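You operate a simulated robot arm through the tools that you are given. There is no shell and no other tool. Be economical: measure what you need, move in short steps, check, and stop when the job is done.

You run a simulated robot arm. Do the job below in one go: nothing can be reset, and whatever is moved stays where it is left.

TASK
Take the blue paint tin and put it on the green mat on the dark worktop. Stack the carton marked "rollers" from the top of the grey steel cabinet on top of the carton that says "wallets". Press the porch test button three times. Fetch the tall clear jar and stand it on the grey mat on the dark worktop. Open the plates cupboard door. The order is free. Set down upright: blue paint tin, tall clear jar.

It is judged by the outcome, as a careful person would: the job done as asked, and still so three seconds after it is handed in. It fails if anything else is knocked over, pushed out of place, dropped, spilled or broken.

THE ROBOT
A 7-joint arm with a vacuum gripper on a trunk, on a base that drives. Base frame: it is fixed to the floor where the robot stands at the start and does not move with it; the origin is under the middle of the robot, x ahead of it, y to its left, z up; the surface under the hand at the start is at about z = 0.956. Lengths are in m, angles in rad, forces in N, time in s.
Its first joint turns from -2.601 to 2.601 rad. Places, roughly: envelopes carton, rollers carton, wallets carton [1, -0.5, 1]; green mat on the dark worktop [-2.1, -1.5, 0.9]; grey mat on the dark worktop [-2.1, -2.4, 0.9]; plates cupboard door [-1.9, 1.5, 0.5]; porch test button [0.6, -0.8, 1]; tall clear jar (9x9x12 cm) [-2.1, -3.4, 0.9]. Payload 1.06 kg.
Tool frame: the origin (TCP) lies in the middle of the cups' lips, and z points out of the cups. The gripper has 1 cup of 0.024 m across, covering 0.024 by 0.024 m (tool x, y); the bellows give 0.008 m. With the vacuum on, a cup seals on a smooth face that it is pressed against (1 to 4 N); it does not hold porous or soft things. The pull reaches 23 N.
Orientation is told as [roll, pitch, yaw] about the base's x, y, z axes, in that order, counted from this pose: with the cups facing straight down, the tool's x points along the base's -x, its y along +y and its z along -z.

THE INTERFACE
- The arm moves only by the tool arm_command. Its argument "plan" is a list of rows, each a list of 7 numbers: the shift along the tool's x, y, z in mm, then the turn, a rotation vector about the tool's x, y, z in rad, then the vacuum: 1 switches it on, 0 off. In form: [[tx, ty, tz, wx, wy, wz, suction], ...]. A call has 1 to 8 rows; each row is the pose to reach, as a shift and turn from the pose commanded when the call began, along the tool's axes at that moment. A row lasts 0.2 s, in which the tool goes at most 0.05 m and 0.15 rad; a call with a longer step from one row to the next is refused whole, and so is a gripper value outside its range. Where a pose cannot be reached the arm comes as near as it can. A force on the tool above 40 N (or 10 N above the force at the start of the call, whichever is more), or a blocked arm, ends the call early, and 0.2 s more pass. The pull builds up within a second once a cup has sealed. Time passes only in rows, and 0.2 s behind the last, so rows that repeat a pose give it time. It gives the time, the measured TCP pose, the force on the tool (base axes) and the pull of the vacuum at its end, in the units of the frame above (readings bear some noise), with the torque about the TCP (base axes, N m) and any sound that the robot's microphone picked up.
- Cameras (640 x 400 px; columns grow to the right, rows downward): "scene" is now at [0.0236, 0.1036, 1.6086]; the picture's right is [-0.75, -0.66, 0.00], its down [-0.39, 0.45, -0.81] and it looks along [0.53, -0.61, -0.59] (base axes); focal length 254 px, centre (320, 200). "wrist" rides on the gripper at [0.078, 0.019, -0.096] in the tool frame; the picture's right is [-0.24, 0.97, 0.00], its down [-0.71, -0.17, -0.69] and it looks along [-0.67, -0.16, 0.73] (tool axes); focal length 243 px, centre (320, 200). There is no depth. A picture from a camera that has moved, and an enlarged one, comes with that camera's place and axes in the base frame and with its lens. The place of the scene camera against the robot may be out by one fixed shift of up to 0.018 m in any direction.
- get_image(camera): a new picture of that camera. No time passes.
- raise_lower(by): slides the trunk up (or, below 0, down) by that many m; the arm and the scene camera ride with it, the base frame stays. It gives what a move gives, with no picture.
- base_move(legs): drives the robot by 1 to 6 legs, each [ahead, turn to the left] in m and rad, along the robot's own axes; the way and the turn of a leg run together, so that a leg with both is an arc; at most 1.5 m and 3.142 rad a leg. The arm and the cameras ride along, it lands a little off, and it stops where it bumps. It gives what a move gives.
- head_to(pan, tilt): turns the head with the scene camera to pan (to the left, within 2.705 rad either way) and tilt (down, from -0.506 to 1.204), counted from straight ahead of the robot. It gives what a move gives.
- inspect(camera, box): a new picture of the part [left, top, right, bottom] of that camera's present view, enlarged. No time passes.
- hand_in(): hands the job in; it is judged then, once.

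Work in short steps. Places have to be worked out from the pictures, the camera data and where the tool is seen: move nearer, look again, correct. Check each grasp and each placing, and mend what went wrong. You have 165 turns and 128 pictures in all, those below and enlarged ones among them. Switch the vacuum off and draw the arm clear of the work before you hand the job in, unless the task says otherwise.

The tools are called after ">>>" as a command line: name --pt "numbers of a row" for each row, then --argument value for the rest, lists and objects as JSON in quotes. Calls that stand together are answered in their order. arm_command: Moves the arm, as the interface text tells. Its arguments: {"type":"object","properties":{"plan":{"type":"array","items":{"type":"array","items":{"type":"number"}}}},"required":["plan"]} The other tools are called the same way: raise_lower (by) slides the trunk up or down; base_move (legs) drives the base; head_to (pan, tilt) turns the head that bears the scene camera; get_image (camera) takes a picture; inspect (camera, box) takes an enlarged picture of a part of a camera's view; hand_in () hands the job in.

At the start:

```text
time: 0.0
eef_pos: [0.5317, -0.5174, 1.308]
tcp_rot: [-0.002, 0.001, -0.001]
force: [0.6, -0.7, 0.0]
ft_torque: [0.0, 0.01, 0.03]
pull: 0.1
trunk travel left (down, up): [-0.665, 0.045]
robot x, y, heading: [-0.0009, 0.0004, -0.003]
head pan, tilt: [-0.85, 0.634]
```

scene: 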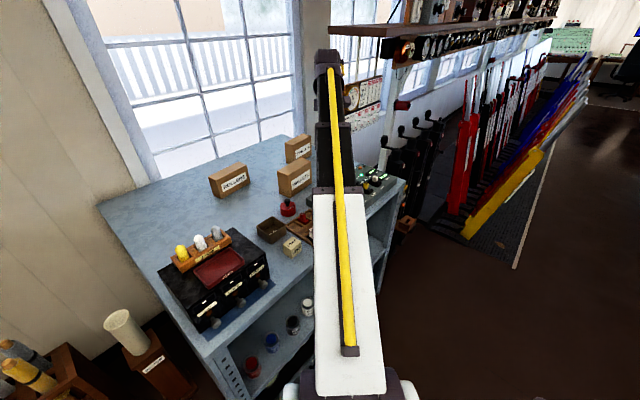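
wrist: 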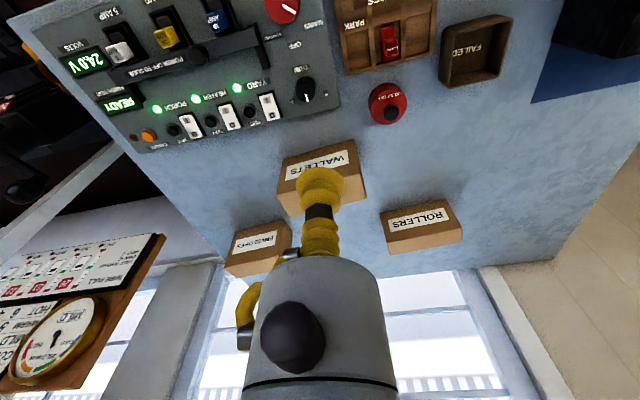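

I start by looking closer at the panel and cartons in both views.

>>> inspect --camera "wrist" --box '[40, 0, 360, 200]'

>>> inspect --camera "scene" --box '[150, 120, 430, 390]'

>>> inspect --camera "wrist" --box '[200, 120, 480, 295]'

```text
2.00 times, centred on (200, 100) of wrist
camera zoom: at [0.4535, -0.4967, 1.4039], right [0.24, 0.97, 0.0], down [0.71, -0.17, 0.69], along [0.67, -0.16, -0.73], focal length 485 px, centre (560, 400)
```

zoom: 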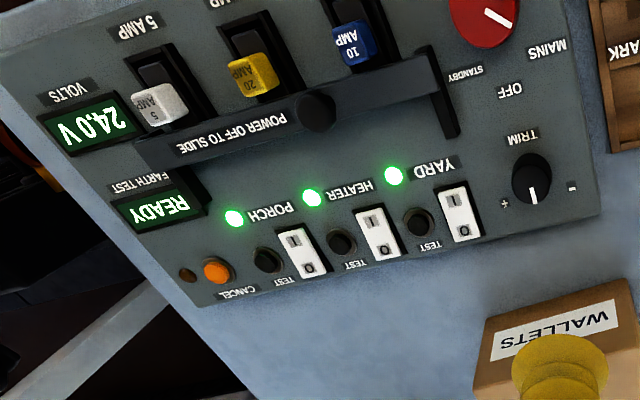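

```text
1.48 times, centred on (290, 255) of scene
camera zoom: at [0.0236, 0.1036, 1.6086], right [-0.75, -0.66, 0.0], down [-0.39, 0.45, -0.81], along [0.53, -0.61, -0.59], focal length 376 px, centre (364, 118)
```

zoom: 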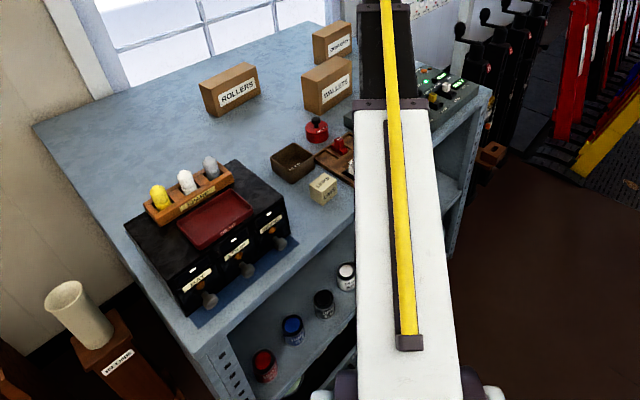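

```text
2.29 times, centred on (340, 208) of wrist
camera zoom: at [0.4535, -0.4967, 1.4039], right [0.24, 0.97, 0.0], down [0.71, -0.17, 0.69], along [0.67, -0.16, -0.73], focal length 555 px, centre (274, 183)
```

zoom: 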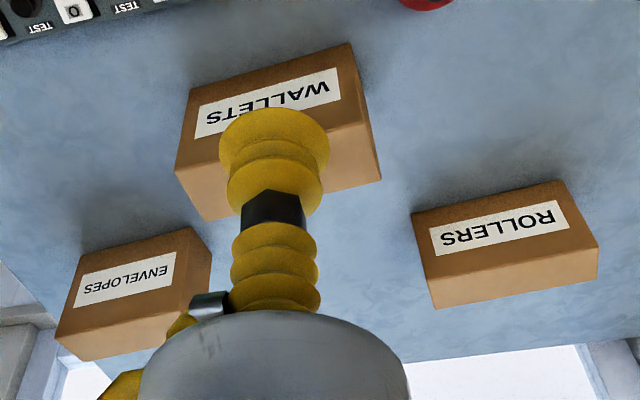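

The porch test button works out near (0.593, -0.80, ~1.0). I go over it at a safe height to look closer.

>>> arm_command --pt "-6 -35 18 0 0 0 0" --pt "-14 -71 36 0 0 0 0" --pt "-22 -106 54 0 0 0 0" --pt "-29 -142 72 0 0 0 0" --pt "-37 -177 90 0 0 0 0" --pt "-45 -212 108 0 0 0 0" --pt "-53 -248 126 0 0 0 0" --pt "-61 -283 144 0 0 0 0"

>>> get_image --camera "wrist"

>>> get_image --camera "scene"

```text
time: 1.8
eef_pos: [0.5903, -0.7993, 1.1634]
tcp_rot: [0.0, 0.001, 0.0]
force: [-0.4, 0.0, -0.3]
ft_torque: [0.03, -0.02, 0.0]
pull: 0.0
trunk travel left (down, up): [-0.665, 0.045]
robot x, y, heading: [-0.0008, -0.0008, -0.0]
head pan, tilt: [-0.85, 0.634]
```

```text
122 pictures are left
camera wrist: at [0.5125, -0.778, 1.2592], right [0.24, 0.97, 0.0], down [0.71, -0.17, 0.69], along [0.67, -0.16, -0.73], focal length 243 px, centre (320, 200)
```

wrist: 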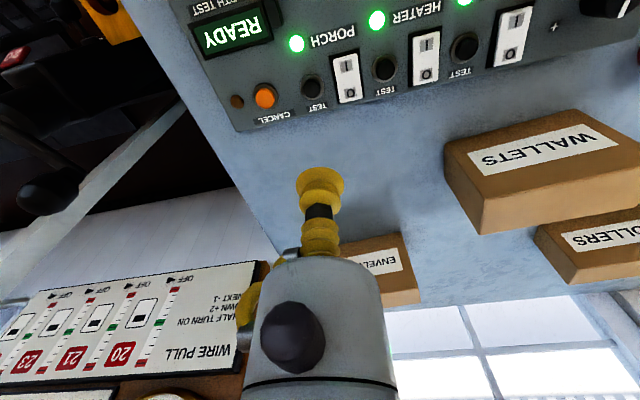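

```text
121 pictures are left
camera scene: at [0.0237, 0.1031, 1.6087], right [-0.75, -0.66, 0.0], down [-0.39, 0.45, -0.81], along [0.53, -0.61, -0.59], focal length 254 px, centre (320, 200)
```

scene: 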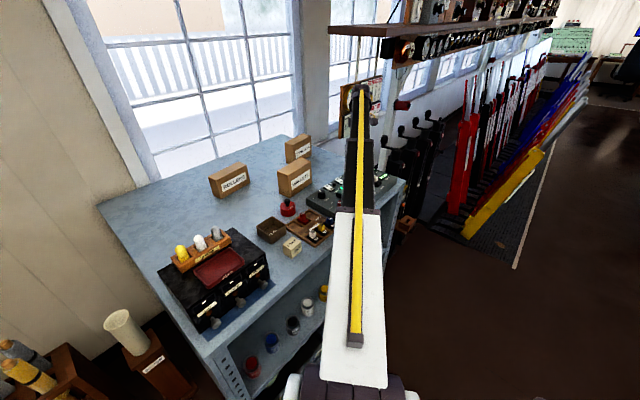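

The button triangulates to about (0.595, -0.806, 0.995). I line up over it and descend to 1.03.

>>> arm_command --pt "-5 -7 40 0 0 0 0" --pt "-5 -7 80 0 0 0 0" --pt "-5 -7 110 0 0 0 0" --pt "-5 -7 133 0 0 0 0" --pt "-5 -7 133 0 0 0 0"

>>> get_image --camera "wrist"

```text
time: 3.0
eef_pos: [0.5994, -0.8084, 1.0313]
tcp_rot: [-0.002, -0.001, 0.0]
force: [0.2, 0.8, -0.2]
ft_torque: [0.0, -0.01, 0.01]
pull: 0.0
trunk travel left (down, up): [-0.665, 0.045]
robot x, y, heading: [0.002, 0.0012, -0.002]
head pan, tilt: [-0.85, 0.634]
```

```text
120 pictures are left
camera wrist: at [0.5216, -0.7866, 1.1283], right [0.24, 0.97, 0.0], down [0.71, -0.17, 0.69], along [0.67, -0.16, -0.73], focal length 243 px, centre (320, 200)
```

wrist: 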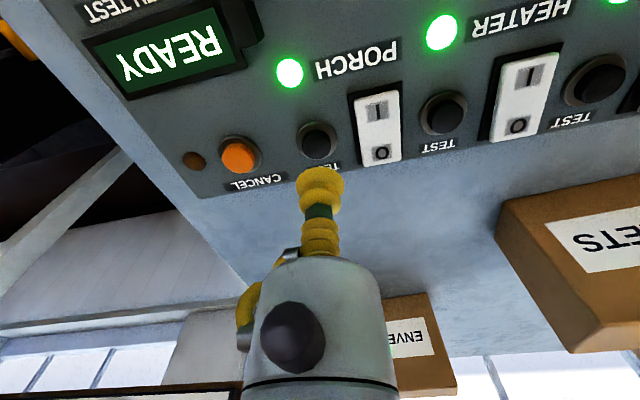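

The button is directly below, top near z≈0.985. I creep down and watch the force.

>>> arm_command --pt "0 0 20 0 0 0 0" --pt "0 0 36 0 0 0 0" --pt "0 0 42 0 0 0 0" --pt "0 0 45 0 0 0 0"

>>> get_image --camera "wrist"

```text
time: 4.0
eef_pos: [0.5965, -0.8073, 0.9861]
tcp_rot: [-0.001, 0.0, 0.0]
force: [0.4, 0.6, 5.7]
ft_torque: [0.01, 0.0, -0.01]
pull: 0.1
trunk travel left (down, up): [-0.665, 0.045]
robot x, y, heading: [0.0001, 0.0018, -0.004]
head pan, tilt: [-0.85, 0.634]
heard: click
```

```text
119 pictures are left
camera wrist: at [0.5192, -0.7861, 1.0824], right [0.24, 0.97, 0.0], down [0.71, -0.17, 0.69], along [0.67, -0.16, -0.73], focal length 243 px, centre (320, 200)
```

wrist: 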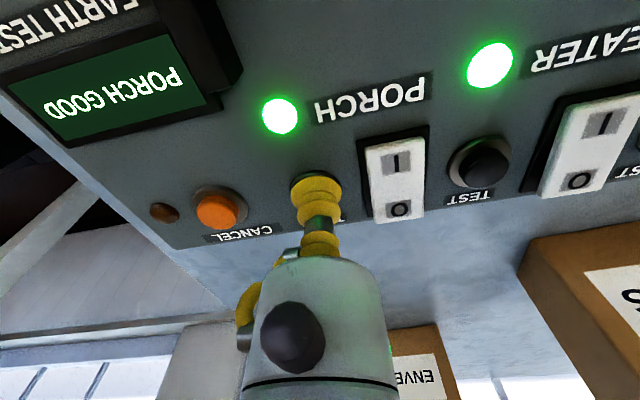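

A click and "PORCH GOOD": that is press one. I lift off and look.

>>> arm_command --pt "0 0 -10 0 0 0 0" --pt "0 0 -20 0 0 0 0" --pt "0 0 -20 0 0 0 0"

>>> get_image --camera "wrist"

```text
time: 4.8
eef_pos: [0.5976, -0.8082, 1.0046]
tcp_rot: [0.0, 0.001, 0.0]
force: [-0.2, 0.3, -0.6]
ft_torque: [0.02, 0.0, -0.01]
pull: 0.0
trunk travel left (down, up): [-0.665, 0.045]
robot x, y, heading: [0.0051, -0.0021, 0.004]
head pan, tilt: [-0.85, 0.634]
```

```text
118 pictures are left
camera wrist: at [0.5195, -0.7867, 1.1013], right [0.24, 0.97, 0.0], down [0.71, -0.17, 0.69], along [0.67, -0.16, -0.73], focal length 243 px, centre (320, 200)
```

wrist: 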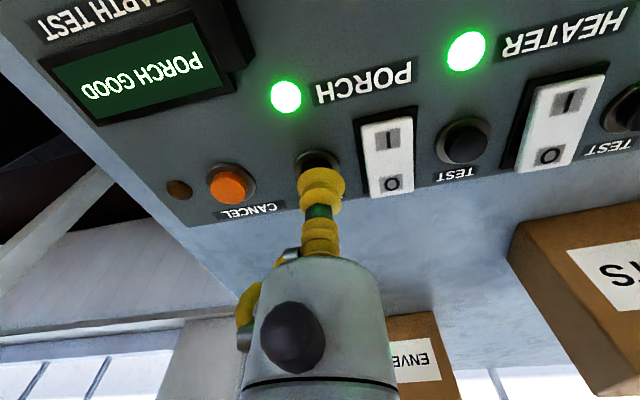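

Released cleanly. Press two, same depth, and release.

>>> arm_command --pt "0 0 10 0 0 0 0" --pt "0 0 17 0 0 0 0" --pt "0 0 20 0 0 0 0" --pt "0 0 20 0 0 0 0" --pt "0 0 10 0 0 0 0" --pt "0 0 0 0 0 0 0" --pt "0 0 0 0 0 0 0"

>>> get_image --camera "wrist"

```text
time: 6.4
eef_pos: [0.5986, -0.8097, 1.0059]
tcp_rot: [-0.001, 0.0, -0.001]
force: [-0.5, -0.4, 0.6]
ft_torque: [0.01, 0.03, -0.04]
pull: 0.0
trunk travel left (down, up): [-0.665, 0.045]
robot x, y, heading: [0.0006, -0.0006, -0.002]
head pan, tilt: [-0.85, 0.634]
heard: click
```

```text
117 pictures are left
camera wrist: at [0.5206, -0.7883, 1.1025], right [0.24, 0.97, 0.0], down [0.71, -0.17, 0.69], along [0.67, -0.16, -0.73], focal length 243 px, centre (320, 200)
```

wrist: 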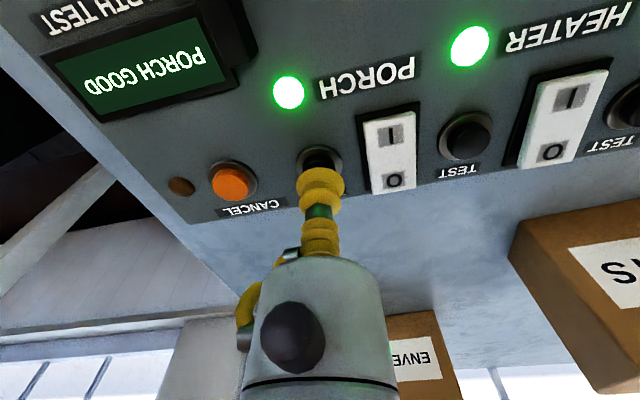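

One more click heard. Third and last press, then back well up.

>>> arm_command --pt "0 0 10 0 0 0 0" --pt "0 0 17 0 0 0 0" --pt "0 0 20 0 0 0 0" --pt "0 0 20 0 0 0 0" --pt "0 0 10 0 0 0 0" --pt "0 0 0 0 0 0 0" --pt "0 0 -40 0 0 0 0" --pt "0 0 -80 0 0 0 0"

>>> get_image --camera "wrist"

```text
time: 8.2
eef_pos: [0.5959, -0.8056, 1.085]
tcp_rot: [0.0, 0.001, 0.002]
force: [1.0, -0.8, -0.1]
ft_torque: [0.01, 0.01, 0.0]
pull: 0.1
trunk travel left (down, up): [-0.665, 0.045]
robot x, y, heading: [0.0044, 0.0046, -0.003]
head pan, tilt: [-0.85, 0.634]
heard: click
```

```text
116 pictures are left
camera wrist: at [0.5186, -0.784, 1.1814], right [0.24, 0.97, 0.0], down [0.71, -0.17, 0.69], along [0.67, -0.16, -0.73], focal length 243 px, centre (320, 200)
```

wrist: 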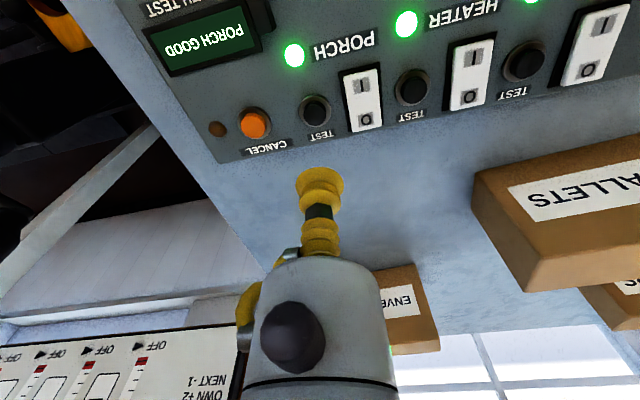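

All three presses registered. I raise the arm, move over towards the cartons, and look down at where the base stands against the cabinet.

>>> arm_command --pt "0 10 -45 0 0 0 0" --pt "0 30 -90 0 0 0 0" --pt "0 60 -130 0 0 0 0" --pt "0 105 -150 0 0 0 0" --pt "0 150 -165 0 0 0 0" --pt "0 195 -180 0 0 0 0" --pt "0 240 -195 0 0 0 0" --pt "0 285 -200 0 0 0 0"

>>> head_to --pan -0.3 --tilt 1.2

>>> get_image --camera "scene"

>>> get_image --camera "wrist"

```text
time: 10.0
eef_pos: [0.5986, -0.5224, 1.2826]
tcp_rot: [0.0, 0.001, 0.0]
force: [0.1, -0.3, -0.2]
ft_torque: [-0.01, -0.04, -0.02]
pull: 0.1
trunk travel left (down, up): [-0.665, 0.045]
robot x, y, heading: [-0.0006, -0.0007, -0.0]
head pan, tilt: [-0.85, 0.634]
```

```text
time: 11.0
eef_pos: [0.598, -0.5229, 1.2815]
tcp_rot: [0.001, 0.0, 0.0]
force: [-0.5, -1.2, -0.6]
ft_torque: [0.03, -0.01, -0.01]
pull: 0.1
trunk travel left (down, up): [-0.665, 0.045]
robot x, y, heading: [0.0001, -0.0008, 0.001]
head pan, tilt: [-0.3, 1.201]
```

```text
115 pictures are left
camera scene: at [0.0195, 0.1526, 1.567], right [-0.3, -0.95, 0.0], down [-0.89, 0.28, -0.36], along [0.35, -0.11, -0.93], focal length 254 px, centre (320, 200)
```

scene: 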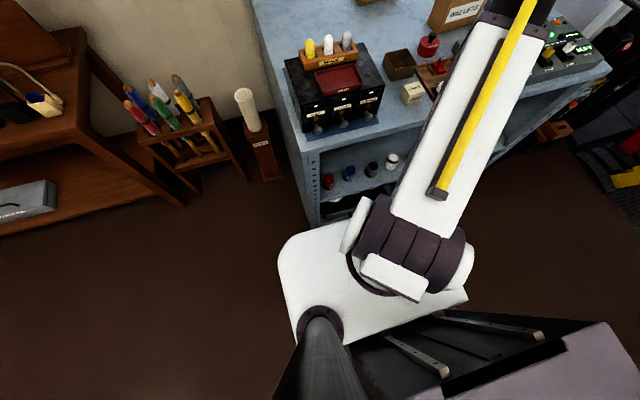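

```text
114 pictures are left
camera wrist: at [0.5199, -0.5021, 1.3779], right [0.24, 0.97, 0.0], down [0.71, -0.17, 0.69], along [0.67, -0.16, -0.73], focal length 243 px, centre (320, 200)
```

wrist: 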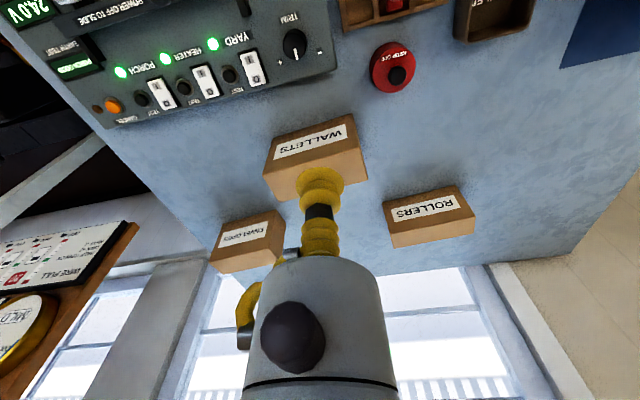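

The base front sits only some 7–10 cm off the cabinet. I zoom in on the cartons for accurate corners before testing the reach.

>>> inspect --camera "wrist" --box '[240, 100, 500, 280]'

>>> inspect --camera "scene" --box '[220, 100, 440, 260]'

```text
2.22 times, centred on (370, 190) of wrist
camera zoom: at [0.5199, -0.5021, 1.3779], right [0.24, 0.97, 0.0], down [0.71, -0.17, 0.69], along [0.67, -0.16, -0.73], focal length 539 px, centre (209, 222)
```

zoom: 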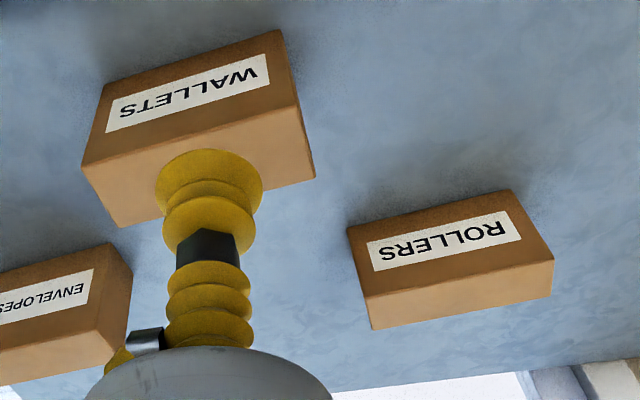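

```text
2.50 times, centred on (330, 180) of scene
camera zoom: at [0.0195, 0.1526, 1.567], right [-0.3, -0.95, 0.0], down [-0.89, 0.28, -0.36], along [0.35, -0.11, -0.93], focal length 635 px, centre (295, 250)
```

zoom: 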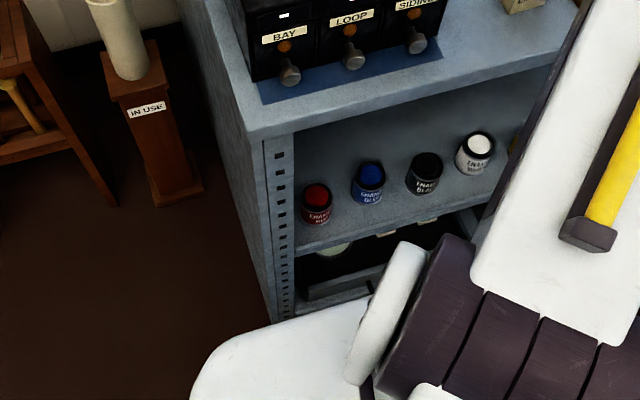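

Rollers carton top centre ≈ (0.971, -0.367, 1.053), yaw ≈ +0.09; wallets top centre ≈ (0.751, -0.565, 1.071), yaw ≈ +0.07. I test the reach towards the rollers carton at a safe height.

>>> arm_command --pt "-42 19 14 0 0 0 0" --pt "-85 38 28 0 0 0.02 0" --pt "-128 56 42 0 0 -0.02 0" --pt "-170 75 55 0 0 -0.04 0" --pt "-213 94 69 0 0 -0.06 0" --pt "-255 113 83 0 0 -0.09 0" --pt "-298 131 96 0 0 -0.09 0" --pt "-340 150 110 0 0 -0.09 0"

>>> get_image --camera "wrist"

```text
time: 12.8
eef_pos: [0.9426, -0.3677, 1.1729]
tcp_rot: [0.0, 0.0, 0.091]
force: [0.5, -0.9, -0.2]
ft_torque: [0.03, -0.03, 0.01]
pull: 0.2
trunk travel left (down, up): [-0.665, 0.045]
robot x, y, heading: [0.0005, -0.0021, -0.0]
head pan, tilt: [-0.3, 1.201]
```

```text
111 pictures are left
camera wrist: at [0.8628, -0.3527, 1.2685], right [0.15, 0.99, 0.0], down [0.72, -0.11, 0.68], along [0.68, -0.1, -0.73], focal length 243 px, centre (320, 200)
```

wrist: 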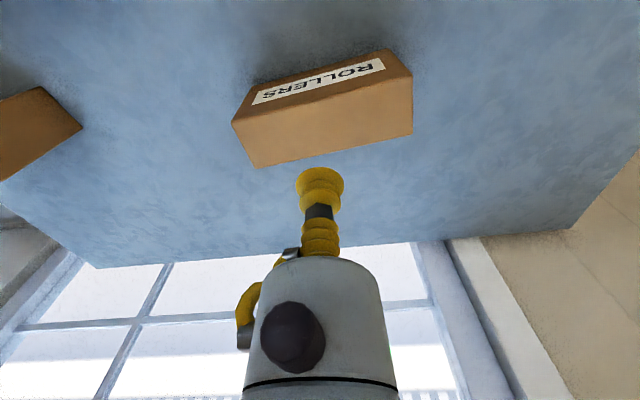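

The reach is fine and the refined top centre is (0.972, -0.367, ~1.053). I shift over it and descend to just above.

>>> arm_command --pt "-29 -3 20 0 0 0 0" --pt "-29 -3 60 0 0 0 0" --pt "-29 -3 95 0 0 0 1" --pt "-29 -3 108 0 0 0 1" --pt "-29 -3 115 0 0 0 1" --pt "-29 -3 119 0 0 0 1"

```text
time: 14.2
eef_pos: [0.9669, -0.3731, 1.0547]
tcp_rot: [0.001, 0.0, 0.09]
force: [-0.6, -0.2, -0.3]
ft_torque: [-0.03, 0.0, -0.05]
pull: 0.0
trunk travel left (down, up): [-0.665, 0.045]
robot x, y, heading: [-0.002, -0.0014, -0.003]
head pan, tilt: [-0.3, 1.201]
```

Not yet in contact; I creep down a few more mm.

>>> arm_command --pt "-2 3 3 0 0 0 1" --pt "-2 3 5 0 0 0 1" --pt "-2 3 6 0 0 0 1" --pt "-2 3 6 0 0 0 1"

>>> get_image --camera "wrist"

```text
time: 15.2
eef_pos: [0.9692, -0.3704, 1.0513]
tcp_rot: [-0.001, 0.0, 0.089]
force: [-2.0, -0.7, 2.5]
ft_torque: [0.01, 0.04, 0.01]
pull: 23.0
trunk travel left (down, up): [-0.665, 0.045]
robot x, y, heading: [0.0011, 0.001, -0.0]
head pan, tilt: [-0.3, 1.201]
```

```text
110 pictures are left
camera wrist: at [0.8887, -0.3563, 1.1471], right [0.15, 0.99, 0.0], down [0.72, -0.11, 0.69], along [0.68, -0.1, -0.73], focal length 243 px, centre (320, 200)
```

wrist: 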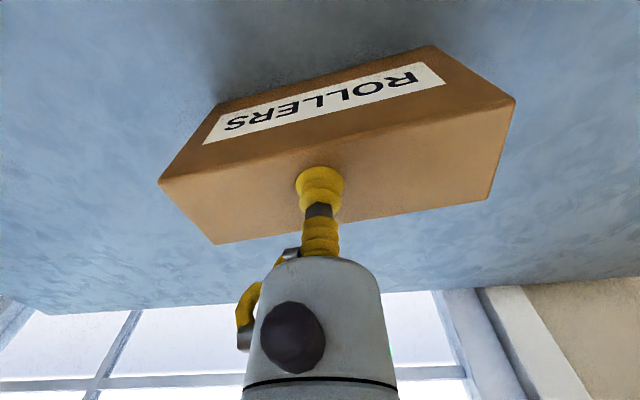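

Sealed with full pull. I lift 180 mm straight up.

>>> arm_command --pt "0 0 -10 0 0 0 1" --pt "0 0 -30 0 0 0 1" --pt "0 0 -60 0 0 0 1" --pt "0 0 -90 0 0 0 1" --pt "0 0 -120 0 0 0 1" --pt "0 0 -150 0 0 0 1" --pt "0 0 -180 0 0 0 1"

>>> get_image --camera "wrist"

```text
time: 16.8
eef_pos: [0.9731, -0.3703, 1.2329]
tcp_rot: [-0.001, -0.001, 0.089]
force: [0.1, -0.8, -3.5]
ft_torque: [-0.04, 0.0, 0.01]
pull: 22.9
trunk travel left (down, up): [-0.665, 0.045]
robot x, y, heading: [0.0026, -0.0022, 0.001]
head pan, tilt: [-0.3, 1.201]
```

```text
109 pictures are left
camera wrist: at [0.8924, -0.3553, 1.329], right [0.15, 0.99, 0.0], down [0.72, -0.11, 0.69], along [0.68, -0.1, -0.73], focal length 243 px, centre (320, 200)
```

wrist: 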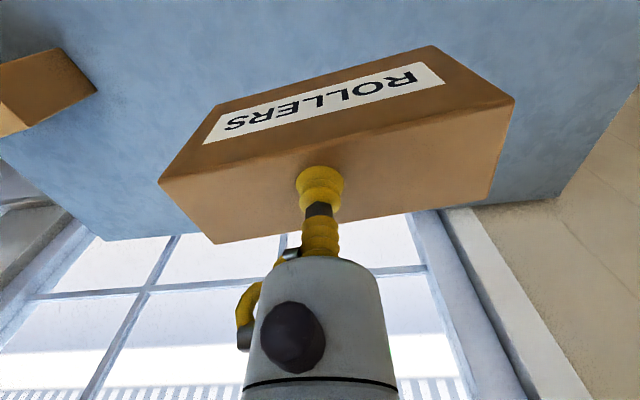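

Carton hangs level (≈0.35 kg). I carry it over the wallets carton.

>>> arm_command --pt "30 -22 0 0 0 0 1" --pt "60 -44 0 0 0 0 1" --pt "90 -66 0 0 0 0 1" --pt "120 -88 0 0 0 0.01 1" --pt "150 -111 0 0 0 0.01 1" --pt "181 -133 0 0 0 0.02 1" --pt "211 -155 0 0 0 0.02 1" --pt "241 -177 0 0 0 0.02 1"

>>> get_image --camera "wrist"

>>> head_to --pan -0.6 --tilt 0.6

>>> get_image --camera "scene"

```text
time: 18.6
eef_pos: [0.7458, -0.5706, 1.2317]
tcp_rot: [0.0, 0.0, 0.068]
force: [0.2, 0.2, -2.6]
ft_torque: [-0.02, -0.01, 0.0]
pull: 22.8
trunk travel left (down, up): [-0.665, 0.045]
robot x, y, heading: [0.0003, 0.0008, 0.002]
head pan, tilt: [-0.3, 1.201]
```

```text
108 pictures are left
camera wrist: at [0.6662, -0.5545, 1.3276], right [0.17, 0.99, 0.0], down [0.72, -0.12, 0.69], along [0.68, -0.11, -0.73], focal length 243 px, centre (320, 200)
```

wrist: 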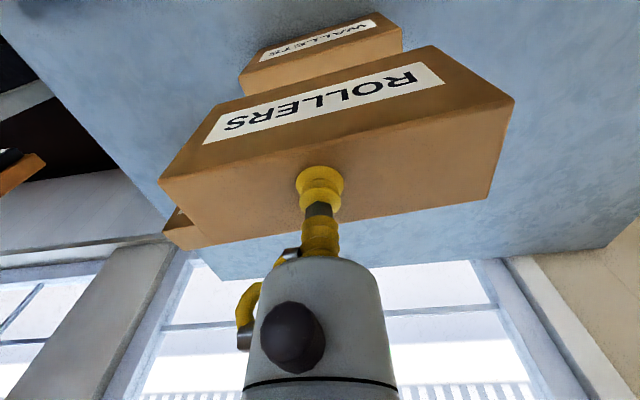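

```text
time: 19.6
eef_pos: [0.7459, -0.5699, 1.2303]
tcp_rot: [-0.001, 0.0, 0.071]
force: [0.7, 0.3, -3.0]
ft_torque: [0.01, 0.06, 0.01]
pull: 23.4
trunk travel left (down, up): [-0.665, 0.045]
robot x, y, heading: [-0.0046, 0.0004, 0.001]
head pan, tilt: [-0.6, 0.6]
```

```text
107 pictures are left
camera scene: at [0.0392, 0.1192, 1.6115], right [-0.56, -0.83, 0.0], down [-0.47, 0.32, -0.82], along [0.68, -0.47, -0.57], focal length 254 px, centre (320, 200)
```

scene: 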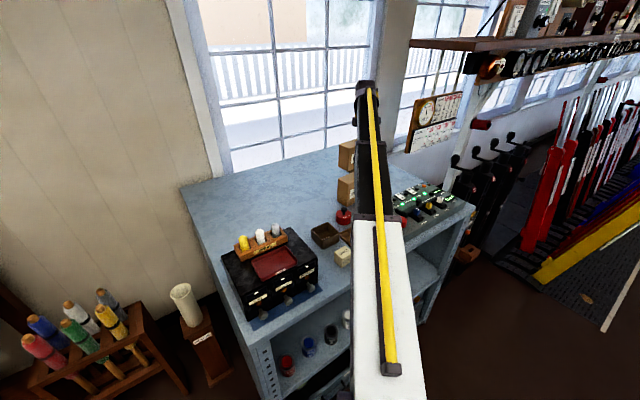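

Rollers sits centred over wallets within a few mm. I lower it to just above contact, then creep.

>>> arm_command --pt "-3 1 20 0 0 0 1" --pt "-3 1 40 0 0 0 1" --pt "-3 1 52 0 0 0 1" --pt "-3 1 57 0 0 0 1" --pt "-3 1 60 0 0 0 1"

```text
time: 20.8
eef_pos: [0.7482, -0.5679, 1.171]
tcp_rot: [-0.001, 0.0, 0.07]
force: [-0.6, -0.2, -2.2]
ft_torque: [0.0, -0.01, -0.01]
pull: 23.2
trunk travel left (down, up): [-0.665, 0.045]
robot x, y, heading: [-0.0003, -0.0005, 0.001]
head pan, tilt: [-0.6, 0.6]
```

>>> arm_command --pt "0 0 2 0 0 0 1" --pt "0 0 3 0 0 0 1" --pt "0 0 4 0 0 0 1"

>>> inspect --camera "wrist" --box '[130, 0, 530, 250]'

```text
time: 21.6
eef_pos: [0.7471, -0.5663, 1.1683]
tcp_rot: [-0.005, -0.001, 0.067]
force: [4.0, -6.3, 16.6]
ft_torque: [0.05, -0.05, 0.05]
pull: 22.8
trunk travel left (down, up): [-0.665, 0.045]
robot x, y, heading: [0.0021, 0.0018, 0.001]
head pan, tilt: [-0.6, 0.6]
```

```text
1.60 times, centred on (330, 125) of wrist
camera zoom: at [0.6672, -0.5507, 1.2647], right [0.17, 0.99, 0.0], down [0.72, -0.12, 0.69], along [0.68, -0.12, -0.73], focal length 388 px, centre (304, 320)
```

zoom: 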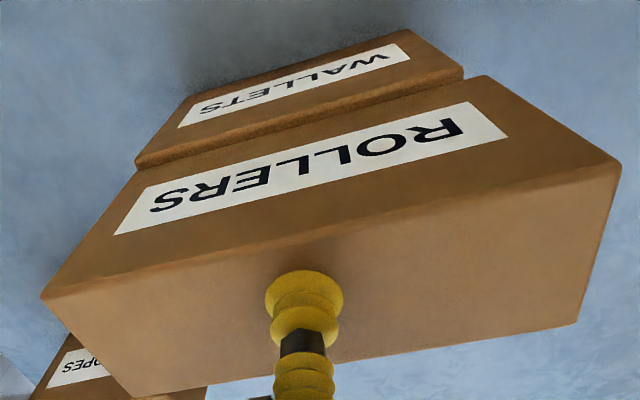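

Contact is firm and it is aligned. I ease off 3 mm, release, wait and lift away.

>>> arm_command --pt "0 0 -3 0 0 0 1" --pt "0 0 -3 0 0 0 0" --pt "0 0 -3 0 0 0 0" --pt "0 0 -3 0 0 0 0" --pt "0 0 -8 0 0 0 0" --pt "0 0 -20 0 0 0 0" --pt "0 0 -60 0 0 0 0" --pt "0 0 -100 0 0 0 0"

>>> get_image --camera "wrist"

```text
time: 23.4
eef_pos: [0.7459, -0.5685, 1.267]
tcp_rot: [0.0, -0.001, 0.07]
force: [0.8, -0.6, -0.1]
ft_torque: [-0.03, -0.01, -0.02]
pull: 0.0
trunk travel left (down, up): [-0.665, 0.045]
robot x, y, heading: [-0.001, 0.0017, 0.001]
head pan, tilt: [-0.6, 0.6]
```

```text
105 pictures are left
camera wrist: at [0.6663, -0.5523, 1.3642], right [0.17, 0.99, 0.0], down [0.72, -0.12, 0.69], along [0.68, -0.12, -0.73], focal length 243 px, centre (320, 200)
```

wrist: 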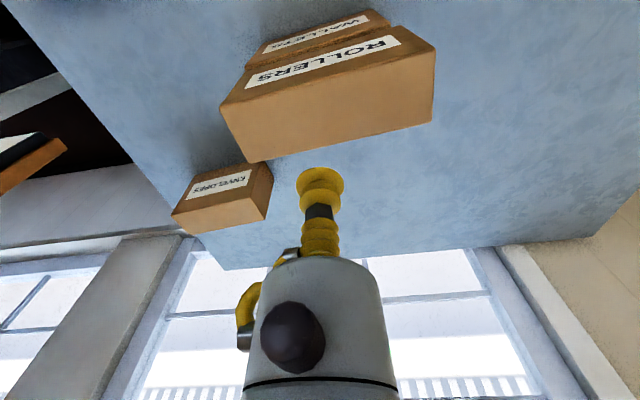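

The stack is good. Before moving I look around behind for the free floor and other stations.

>>> head_to --pan 2.6 --tilt 0.4

>>> get_image --camera "scene"

>>> head_to --pan -2.6 --tilt 0.4

>>> get_image --camera "scene"

```text
time: 26.1
eef_pos: [0.7459, -0.5686, 1.267]
tcp_rot: [0.0, -0.001, 0.07]
force: [-0.2, 0.4, -0.8]
ft_torque: [-0.05, 0.01, 0.02]
pull: 0.1
trunk travel left (down, up): [-0.665, 0.045]
robot x, y, heading: [-0.0004, 0.0009, -0.001]
head pan, tilt: [2.601, 0.4]
```

```text
104 pictures are left
camera scene: at [-0.1133, 0.2169, 1.6298], right [0.52, 0.86, 0.0], down [0.33, -0.2, -0.92], along [-0.79, 0.47, -0.39], focal length 254 px, centre (320, 200)
```

scene: 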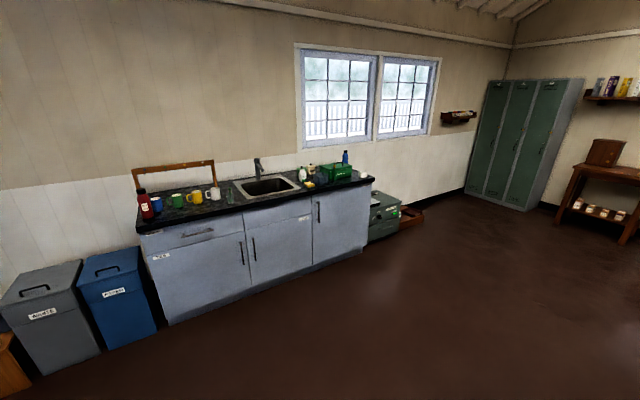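

```text
time: 30.2
eef_pos: [0.7452, -0.5687, 1.267]
tcp_rot: [-0.001, -0.002, 0.069]
force: [0.6, -0.5, -0.4]
ft_torque: [0.03, 0.02, 0.0]
pull: 0.0
trunk travel left (down, up): [-0.665, 0.045]
robot x, y, heading: [0.0, -0.0005, 0.001]
head pan, tilt: [-2.601, 0.4]
```

```text
103 pictures are left
camera scene: at [-0.1133, 0.1214, 1.6298], right [-0.52, 0.86, 0.0], down [0.33, 0.2, -0.92], along [-0.79, -0.47, -0.39], focal length 254 px, centre (320, 200)
```

scene: 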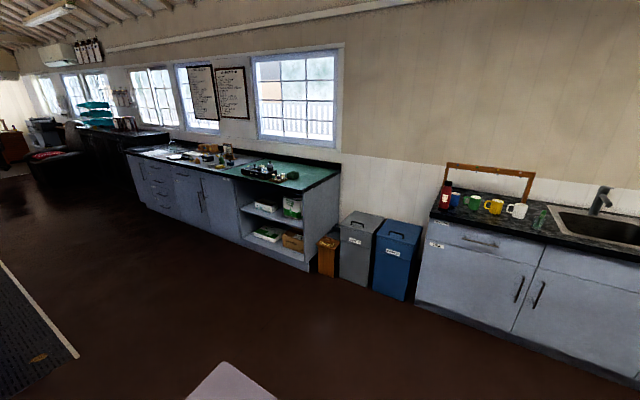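

Plenty of open floor behind. I drive back 0.35 m and look at the shelf.

>>> base_move --legs '[[-0.35, 0]]'

>>> head_to --pan -0.15 --tilt 0.8

>>> get_image --camera "scene"

```text
time: 32.5
eef_pos: [0.3912, -0.5707, 1.267]
tcp_rot: [-0.001, 0.0, 0.065]
force: [0.4, 0.1, 0.2]
ft_torque: [0.01, 0.01, 0.0]
pull: 0.1
trunk travel left (down, up): [-0.665, 0.045]
robot x, y, heading: [-0.3528, 0.0012, -0.005]
head pan, tilt: [-2.601, 0.4]
```

```text
time: 34.7
eef_pos: [0.3925, -0.571, 1.2661]
tcp_rot: [0.001, 0.002, 0.064]
force: [-0.3, -0.6, 0.2]
ft_torque: [0.04, 0.0, -0.01]
pull: 0.1
trunk travel left (down, up): [-0.665, 0.045]
robot x, y, heading: [-0.3489, 0.0041, -0.01]
head pan, tilt: [-0.15, 0.799]
```

```text
102 pictures are left
camera scene: at [-0.3043, 0.1578, 1.5947], right [-0.15, -0.99, 0.0], down [-0.71, 0.11, -0.7], along [0.69, -0.11, -0.72], focal length 254 px, centre (320, 200)
```

scene: 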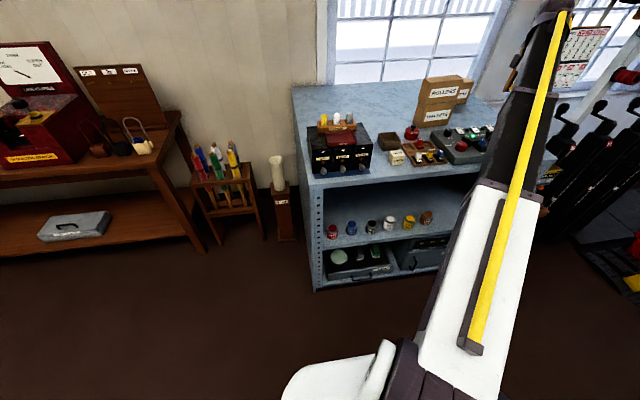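

Six tins are on the upper shelf, blue being second from left. I'll grip it from the side with the tool level and the wrist camera on top, so I swing the arm to the front and turn the wrist half round.

>>> arm_command --pt "12 42 0 0 0 -0.14 0" --pt "24 84 0 0 0 -0.28 0" --pt "36 126 0 0 0 -0.42 0" --pt "48 168 0 0 0 -0.56 0" --pt "60 210 0 0 0 -0.7 0" --pt "72 252 0 0 0 -0.84 0" --pt "84 294 0 0 0 -0.98 0" --pt "96 336 0 0 0 -1.12 0"

>>> arm_command --pt "-34 27 0 0 0 -0.14 0" --pt "-69 54 0 0 0 -0.28 0" --pt "-103 81 0 0 0 -0.42 0" --pt "-138 108 0 0 0 -0.56 0" --pt "-172 135 0 0 0 -0.7 0" --pt "-206 162 0 0 0 -0.84 0" --pt "-241 189 0 0 0 -0.98 0" --pt "-275 216 0 0 0 -1.12 0"

>>> arm_command --pt "0 0 0 0 0 -0.14 0" --pt "0 0 0 0 0 -0.28 0" --pt "0 0 0 0 0 -0.42 0" --pt "0 0 0 0 0 -0.56 0" --pt "0 0 0 0 0 -0.7 0" --pt "0 0 0 0 0 -0.84 0"

```text
time: 36.5
eef_pos: [0.2773, -0.2393, 1.2674]
tcp_rot: [-0.003, 0.001, 1.188]
force: [0.1, -0.4, 0.1]
ft_torque: [-0.01, 0.02, -0.05]
pull: 0.1
trunk travel left (down, up): [-0.665, 0.045]
robot x, y, heading: [-0.3498, 0.0011, -0.003]
head pan, tilt: [-0.15, 0.799]
```

```text
time: 38.3
eef_pos: [0.1993, 0.0999, 1.2266]
tcp_rot: [-0.016, 0.012, 2.307]
force: [0.8, 0.0, 0.2]
ft_torque: [-0.02, -0.02, 0.02]
pull: 0.1
out of reach, approached as far as the arm can: row 1, 2, 3, 4, 5, 6, 7, 8
trunk travel left (down, up): [-0.665, 0.045]
robot x, y, heading: [-0.3541, 0.0032, -0.003]
head pan, tilt: [-0.15, 0.799]
```

```text
time: 39.7
eef_pos: [0.202, 0.0978, 1.2207]
tcp_rot: [0.0, 0.006, -3.137]
force: [-0.1, 0.5, 0.6]
ft_torque: [0.0, 0.0, 0.01]
pull: 0.1
out of reach, approached as far as the arm can: row 1, 2, 3, 4, 5, 6
trunk travel left (down, up): [-0.665, 0.045]
robot x, y, heading: [-0.3486, -0.0013, -0.004]
head pan, tilt: [-0.15, 0.799]
```

Wrist is half turned. Now I pitch the tool to level, pointing at the cabinet, moving forward a bit at height.

>>> arm_command --pt "15 0 0 0 0.14 0 0" --pt "30 0 0 0 0.28 0 0" --pt "45 0 0 0 0.42 0 0" --pt "60 0 0 0 0.56 0 0" --pt "75 0 0 0 0.7 0 0" --pt "90 0 0 0 0.84 0 0" --pt "105 0 0 0 0.98 0 0" --pt "120 0 0 0 1.12 0 0"

>>> arm_command --pt "0 0 0 0 0.14 0 0" --pt "0 0 0 0 0.28 0 0" --pt "0 0 0 0 0.42 0 0" --pt "0 0 0 0 0.45 0 0"

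>>> get_image --camera "scene"

>>> get_image --camera "wrist"

```text
time: 41.5
eef_pos: [0.3298, 0.102, 1.2237]
tcp_rot: [0.004, 1.12, -3.134]
force: [0.6, 0.1, 0.0]
ft_torque: [-0.02, 0.03, -0.01]
pull: 0.1
out of reach, approached as far as the arm can: row 8
trunk travel left (down, up): [-0.665, 0.045]
robot x, y, heading: [-0.3535, 0.0004, -0.004]
head pan, tilt: [-0.15, 0.799]
```

```text
time: 42.5
eef_pos: [0.3649, 0.1083, 1.2291]
tcp_rot: [1.814, 1.567, -1.325]
force: [-0.5, 0.3, -0.9]
ft_torque: [-0.01, -0.01, -0.01]
pull: 0.0
out of reach, approached as far as the arm can: row 1, 2, 3, 4
trunk travel left (down, up): [-0.665, 0.045]
robot x, y, heading: [-0.3485, -0.0006, 0.0]
head pan, tilt: [-0.15, 0.799]
```

```text
101 pictures are left
camera scene: at [-0.3043, 0.1581, 1.5947], right [-0.15, -0.99, 0.0], down [-0.71, 0.11, -0.7], along [0.69, -0.11, -0.72], focal length 254 px, centre (320, 200)
```

scene: 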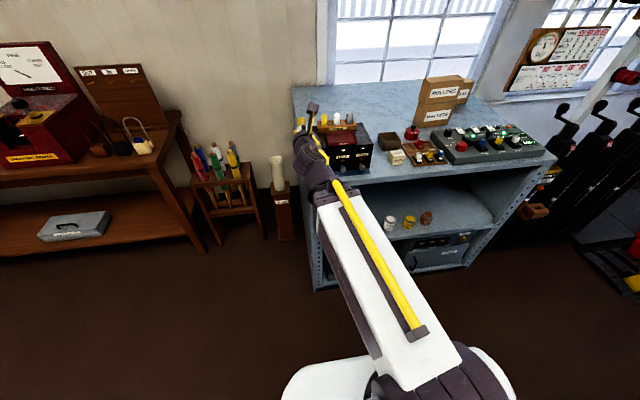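

```text
100 pictures are left
camera wrist: at [0.269, 0.0914, 1.3078], right [0.0, -0.97, -0.23], down [-0.69, 0.17, -0.71], along [0.73, 0.16, -0.67], focal length 243 px, centre (320, 200)
```

wrist: 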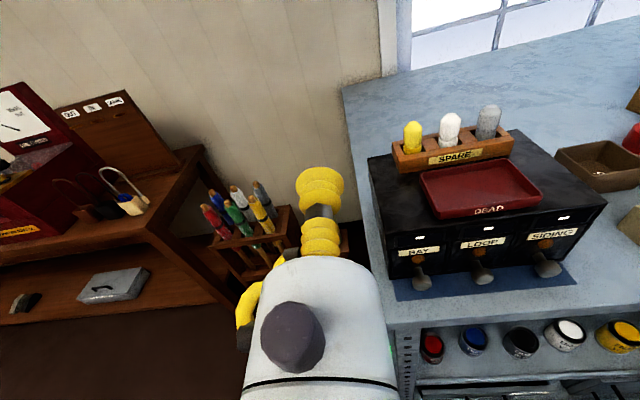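

The tool is level, camera on top. I back off 0.15 m so the hand clears the cabinet, then lower the trunk and look at the shelf.

>>> base_move --legs '[[-0.15, 0]]'

>>> raise_lower --by -0.45

>>> head_to --pan -0.1 --tilt 0.45

>>> get_image --camera "scene"

>>> get_image --camera "wrist"

```text
time: 43.8
eef_pos: [0.2153, 0.1103, 1.2283]
tcp_rot: [0.984, 1.568, -2.151]
force: [0.0, 0.3, 0.0]
ft_torque: [-0.02, -0.02, 0.0]
pull: 0.0
trunk travel left (down, up): [-0.665, 0.045]
robot x, y, heading: [-0.4994, 0.0021, -0.001]
head pan, tilt: [-0.15, 0.799]
```

```text
refused: -0.45 is not a number from -0.4 to 0.4
```

```text
time: 44.7
eef_pos: [0.2162, 0.1115, 1.2292]
tcp_rot: [0.953, 1.569, -2.181]
force: [0.1, 0.0, -0.6]
ft_torque: [0.0, 0.03, -0.02]
pull: 0.1
trunk travel left (down, up): [-0.665, 0.045]
robot x, y, heading: [-0.5021, 0.003, -0.001]
head pan, tilt: [-0.099, 0.45]
```

```text
99 pictures are left
camera scene: at [-0.4412, 0.1616, 1.6251], right [-0.1, -0.99, 0.0], down [-0.43, 0.04, -0.9], along [0.9, -0.09, -0.44], focal length 254 px, centre (320, 200)
```

scene: 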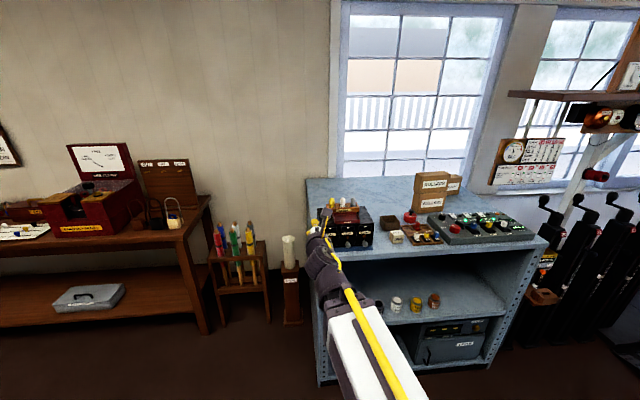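

```text
98 pictures are left
camera wrist: at [0.1206, 0.0938, 1.3079], right [0.01, -0.97, -0.23], down [-0.69, 0.17, -0.71], along [0.73, 0.16, -0.67], focal length 243 px, centre (320, 200)
```

wrist: 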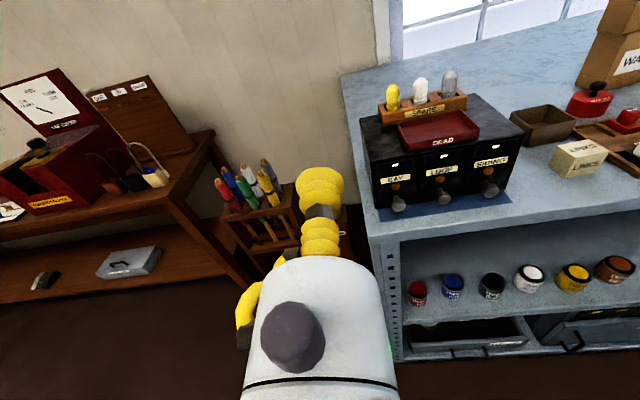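

I lower the trunk in two slides of allowed size, checking with the wrist camera.

>>> raise_lower --by -0.4

>>> get_image --camera "wrist"

>>> get_image --camera "scene"

```text
time: 48.5
eef_pos: [0.2167, 0.1116, 0.8278]
tcp_rot: [0.908, 1.569, -2.227]
force: [0.5, -0.3, 0.1]
ft_torque: [0.01, -0.01, -0.01]
pull: 0.0
trunk travel left (down, up): [-0.265, 0.445]
robot x, y, heading: [-0.4978, 0.0043, 0.001]
head pan, tilt: [-0.099, 0.45]
```

```text
97 pictures are left
camera wrist: at [0.1206, 0.0937, 0.9079], right [0.01, -0.97, -0.23], down [-0.69, 0.17, -0.71], along [0.73, 0.16, -0.67], focal length 243 px, centre (320, 200)
```

wrist: 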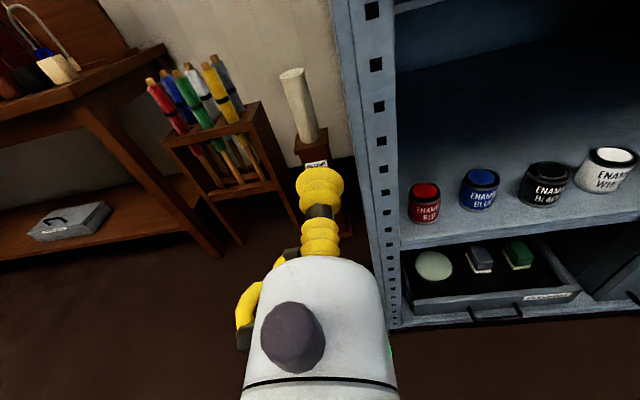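

```text
96 pictures are left
camera scene: at [-0.4412, 0.1615, 1.2252], right [-0.1, -0.99, 0.0], down [-0.43, 0.04, -0.9], along [0.9, -0.09, -0.44], focal length 254 px, centre (320, 200)
```

scene: 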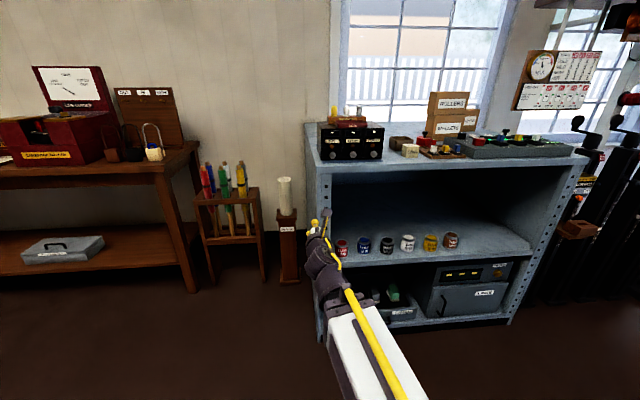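

Triangulated: blue tin centre ≈ (0.494, -0.139), z 0.50–0.557, cabinet front at x≈0.395. I lower further with the hand still outside.

>>> raise_lower --by -0.25

>>> arm_command --pt "0 42 0 0 0 0 0" --pt "0 84 0 0 0 0 0" --pt "0 126 0 0 0 0 0" --pt "0 168 0 0 0 0 0" --pt "0 210 0 0 0 0 0" --pt "0 250 0 0 0 0 0"

>>> get_image --camera "wrist"

>>> get_image --camera "scene"

```text
time: 51.1
eef_pos: [0.2161, 0.1102, 0.5787]
tcp_rot: [0.925, 1.569, -2.211]
force: [-0.8, 0.0, -0.8]
ft_torque: [0.03, 0.05, -0.01]
pull: 0.1
trunk travel left (down, up): [-0.015, 0.695]
robot x, y, heading: [-0.5005, 0.0031, 0.001]
head pan, tilt: [-0.099, 0.45]
```

```text
time: 52.5
eef_pos: [0.2307, -0.0504, 0.5704]
tcp_rot: [-2.726, 1.559, 0.332]
force: [0.2, 0.3, 0.2]
ft_torque: [-0.01, -0.01, 0.0]
pull: 0.1
out of reach, approached as far as the arm can: row 1, 2, 3, 4, 5, 6
trunk travel left (down, up): [-0.015, 0.695]
robot x, y, heading: [-0.4999, 0.0003, -0.002]
head pan, tilt: [-0.099, 0.45]
```

```text
95 pictures are left
camera wrist: at [0.1335, -0.0592, 0.6478], right [-0.08, -0.97, -0.24], down [-0.66, 0.23, -0.72], along [0.75, 0.1, -0.66], focal length 243 px, centre (320, 200)
```

wrist: 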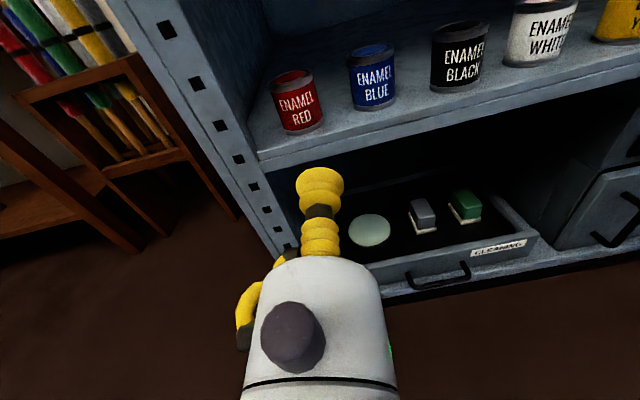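

```text
94 pictures are left
camera scene: at [-0.4412, 0.1615, 0.9751], right [-0.1, -0.99, 0.0], down [-0.43, 0.04, -0.9], along [0.9, -0.09, -0.44], focal length 254 px, centre (320, 200)
```

scene: 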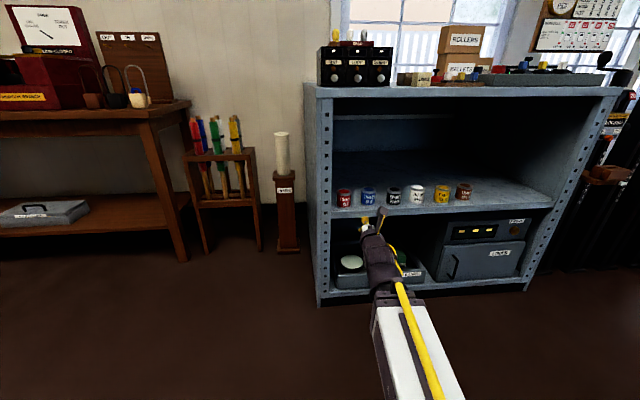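

The tin position agrees: centre (0.494, -0.138), z 0.50–0.558. I move forward out of the cramped range to settle the pose.

>>> arm_command --pt "0 0 30 0 0 0 0" --pt "0 0 60 0 0 0 0" --pt "0 0 90 0 0 0 0" --pt "0 0 110 0 0 0 0" --pt "0 0 110 0 0 0 0"

>>> get_image --camera "wrist"

```text
time: 53.7
eef_pos: [0.341, -0.0623, 0.5703]
tcp_rot: [-2.692, 1.557, 0.363]
force: [-0.2, -0.4, 0.5]
ft_torque: [0.02, 0.02, 0.01]
pull: 0.1
trunk travel left (down, up): [-0.015, 0.695]
robot x, y, heading: [-0.4966, 0.003, 0.001]
head pan, tilt: [-0.099, 0.45]
```

```text
93 pictures are left
camera wrist: at [0.2428, -0.0714, 0.6474], right [-0.08, -0.97, -0.24], down [-0.66, 0.23, -0.71], along [0.75, 0.1, -0.66], focal length 243 px, centre (320, 200)
```

wrist: 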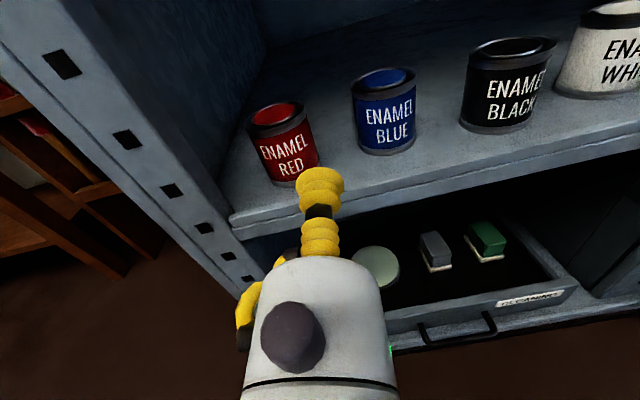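

The tool points 0.1 rad to the right, which is fine. I line its axis up with the tin's centre at z≈0.533, still outside the shelf.

>>> arm_command --pt "-10 15 0 0 0 0 0" --pt "-20 30 0 0 0 0 0" --pt "-30 45 5 0 0 0 0" --pt "-37 60 10 0 0 0 0" --pt "-37 60 20 0 0 0 0" --pt "-37 60 20 0 0 0 0"

>>> get_image --camera "wrist"

```text
time: 55.1
eef_pos: [0.3553, -0.1238, 0.5355]
tcp_rot: [-1.779, 1.458, 1.281]
force: [0.1, -0.1, -0.6]
ft_torque: [-0.05, -0.06, -0.04]
pull: 0.0
out of reach, approached as far as the arm can: row 1, 2, 3, 4, 5
trunk travel left (down, up): [-0.015, 0.695]
robot x, y, heading: [-0.501, 0.0012, 0.004]
head pan, tilt: [-0.099, 0.45]
```

```text
92 pictures are left
camera wrist: at [0.2556, -0.1405, 0.6104], right [-0.07, -0.94, -0.34], down [-0.65, 0.3, -0.7], along [0.76, 0.17, -0.63], focal length 243 px, centre (320, 200)
```

wrist: 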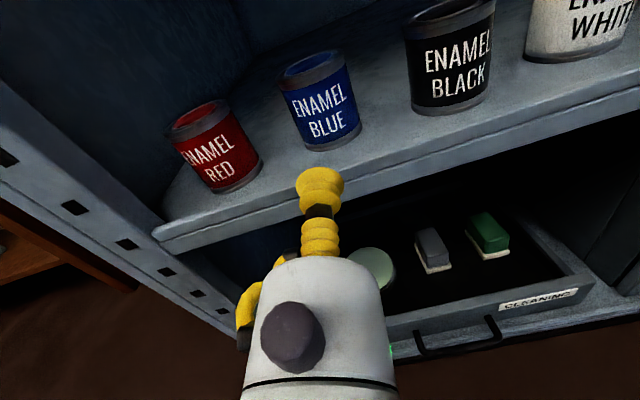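

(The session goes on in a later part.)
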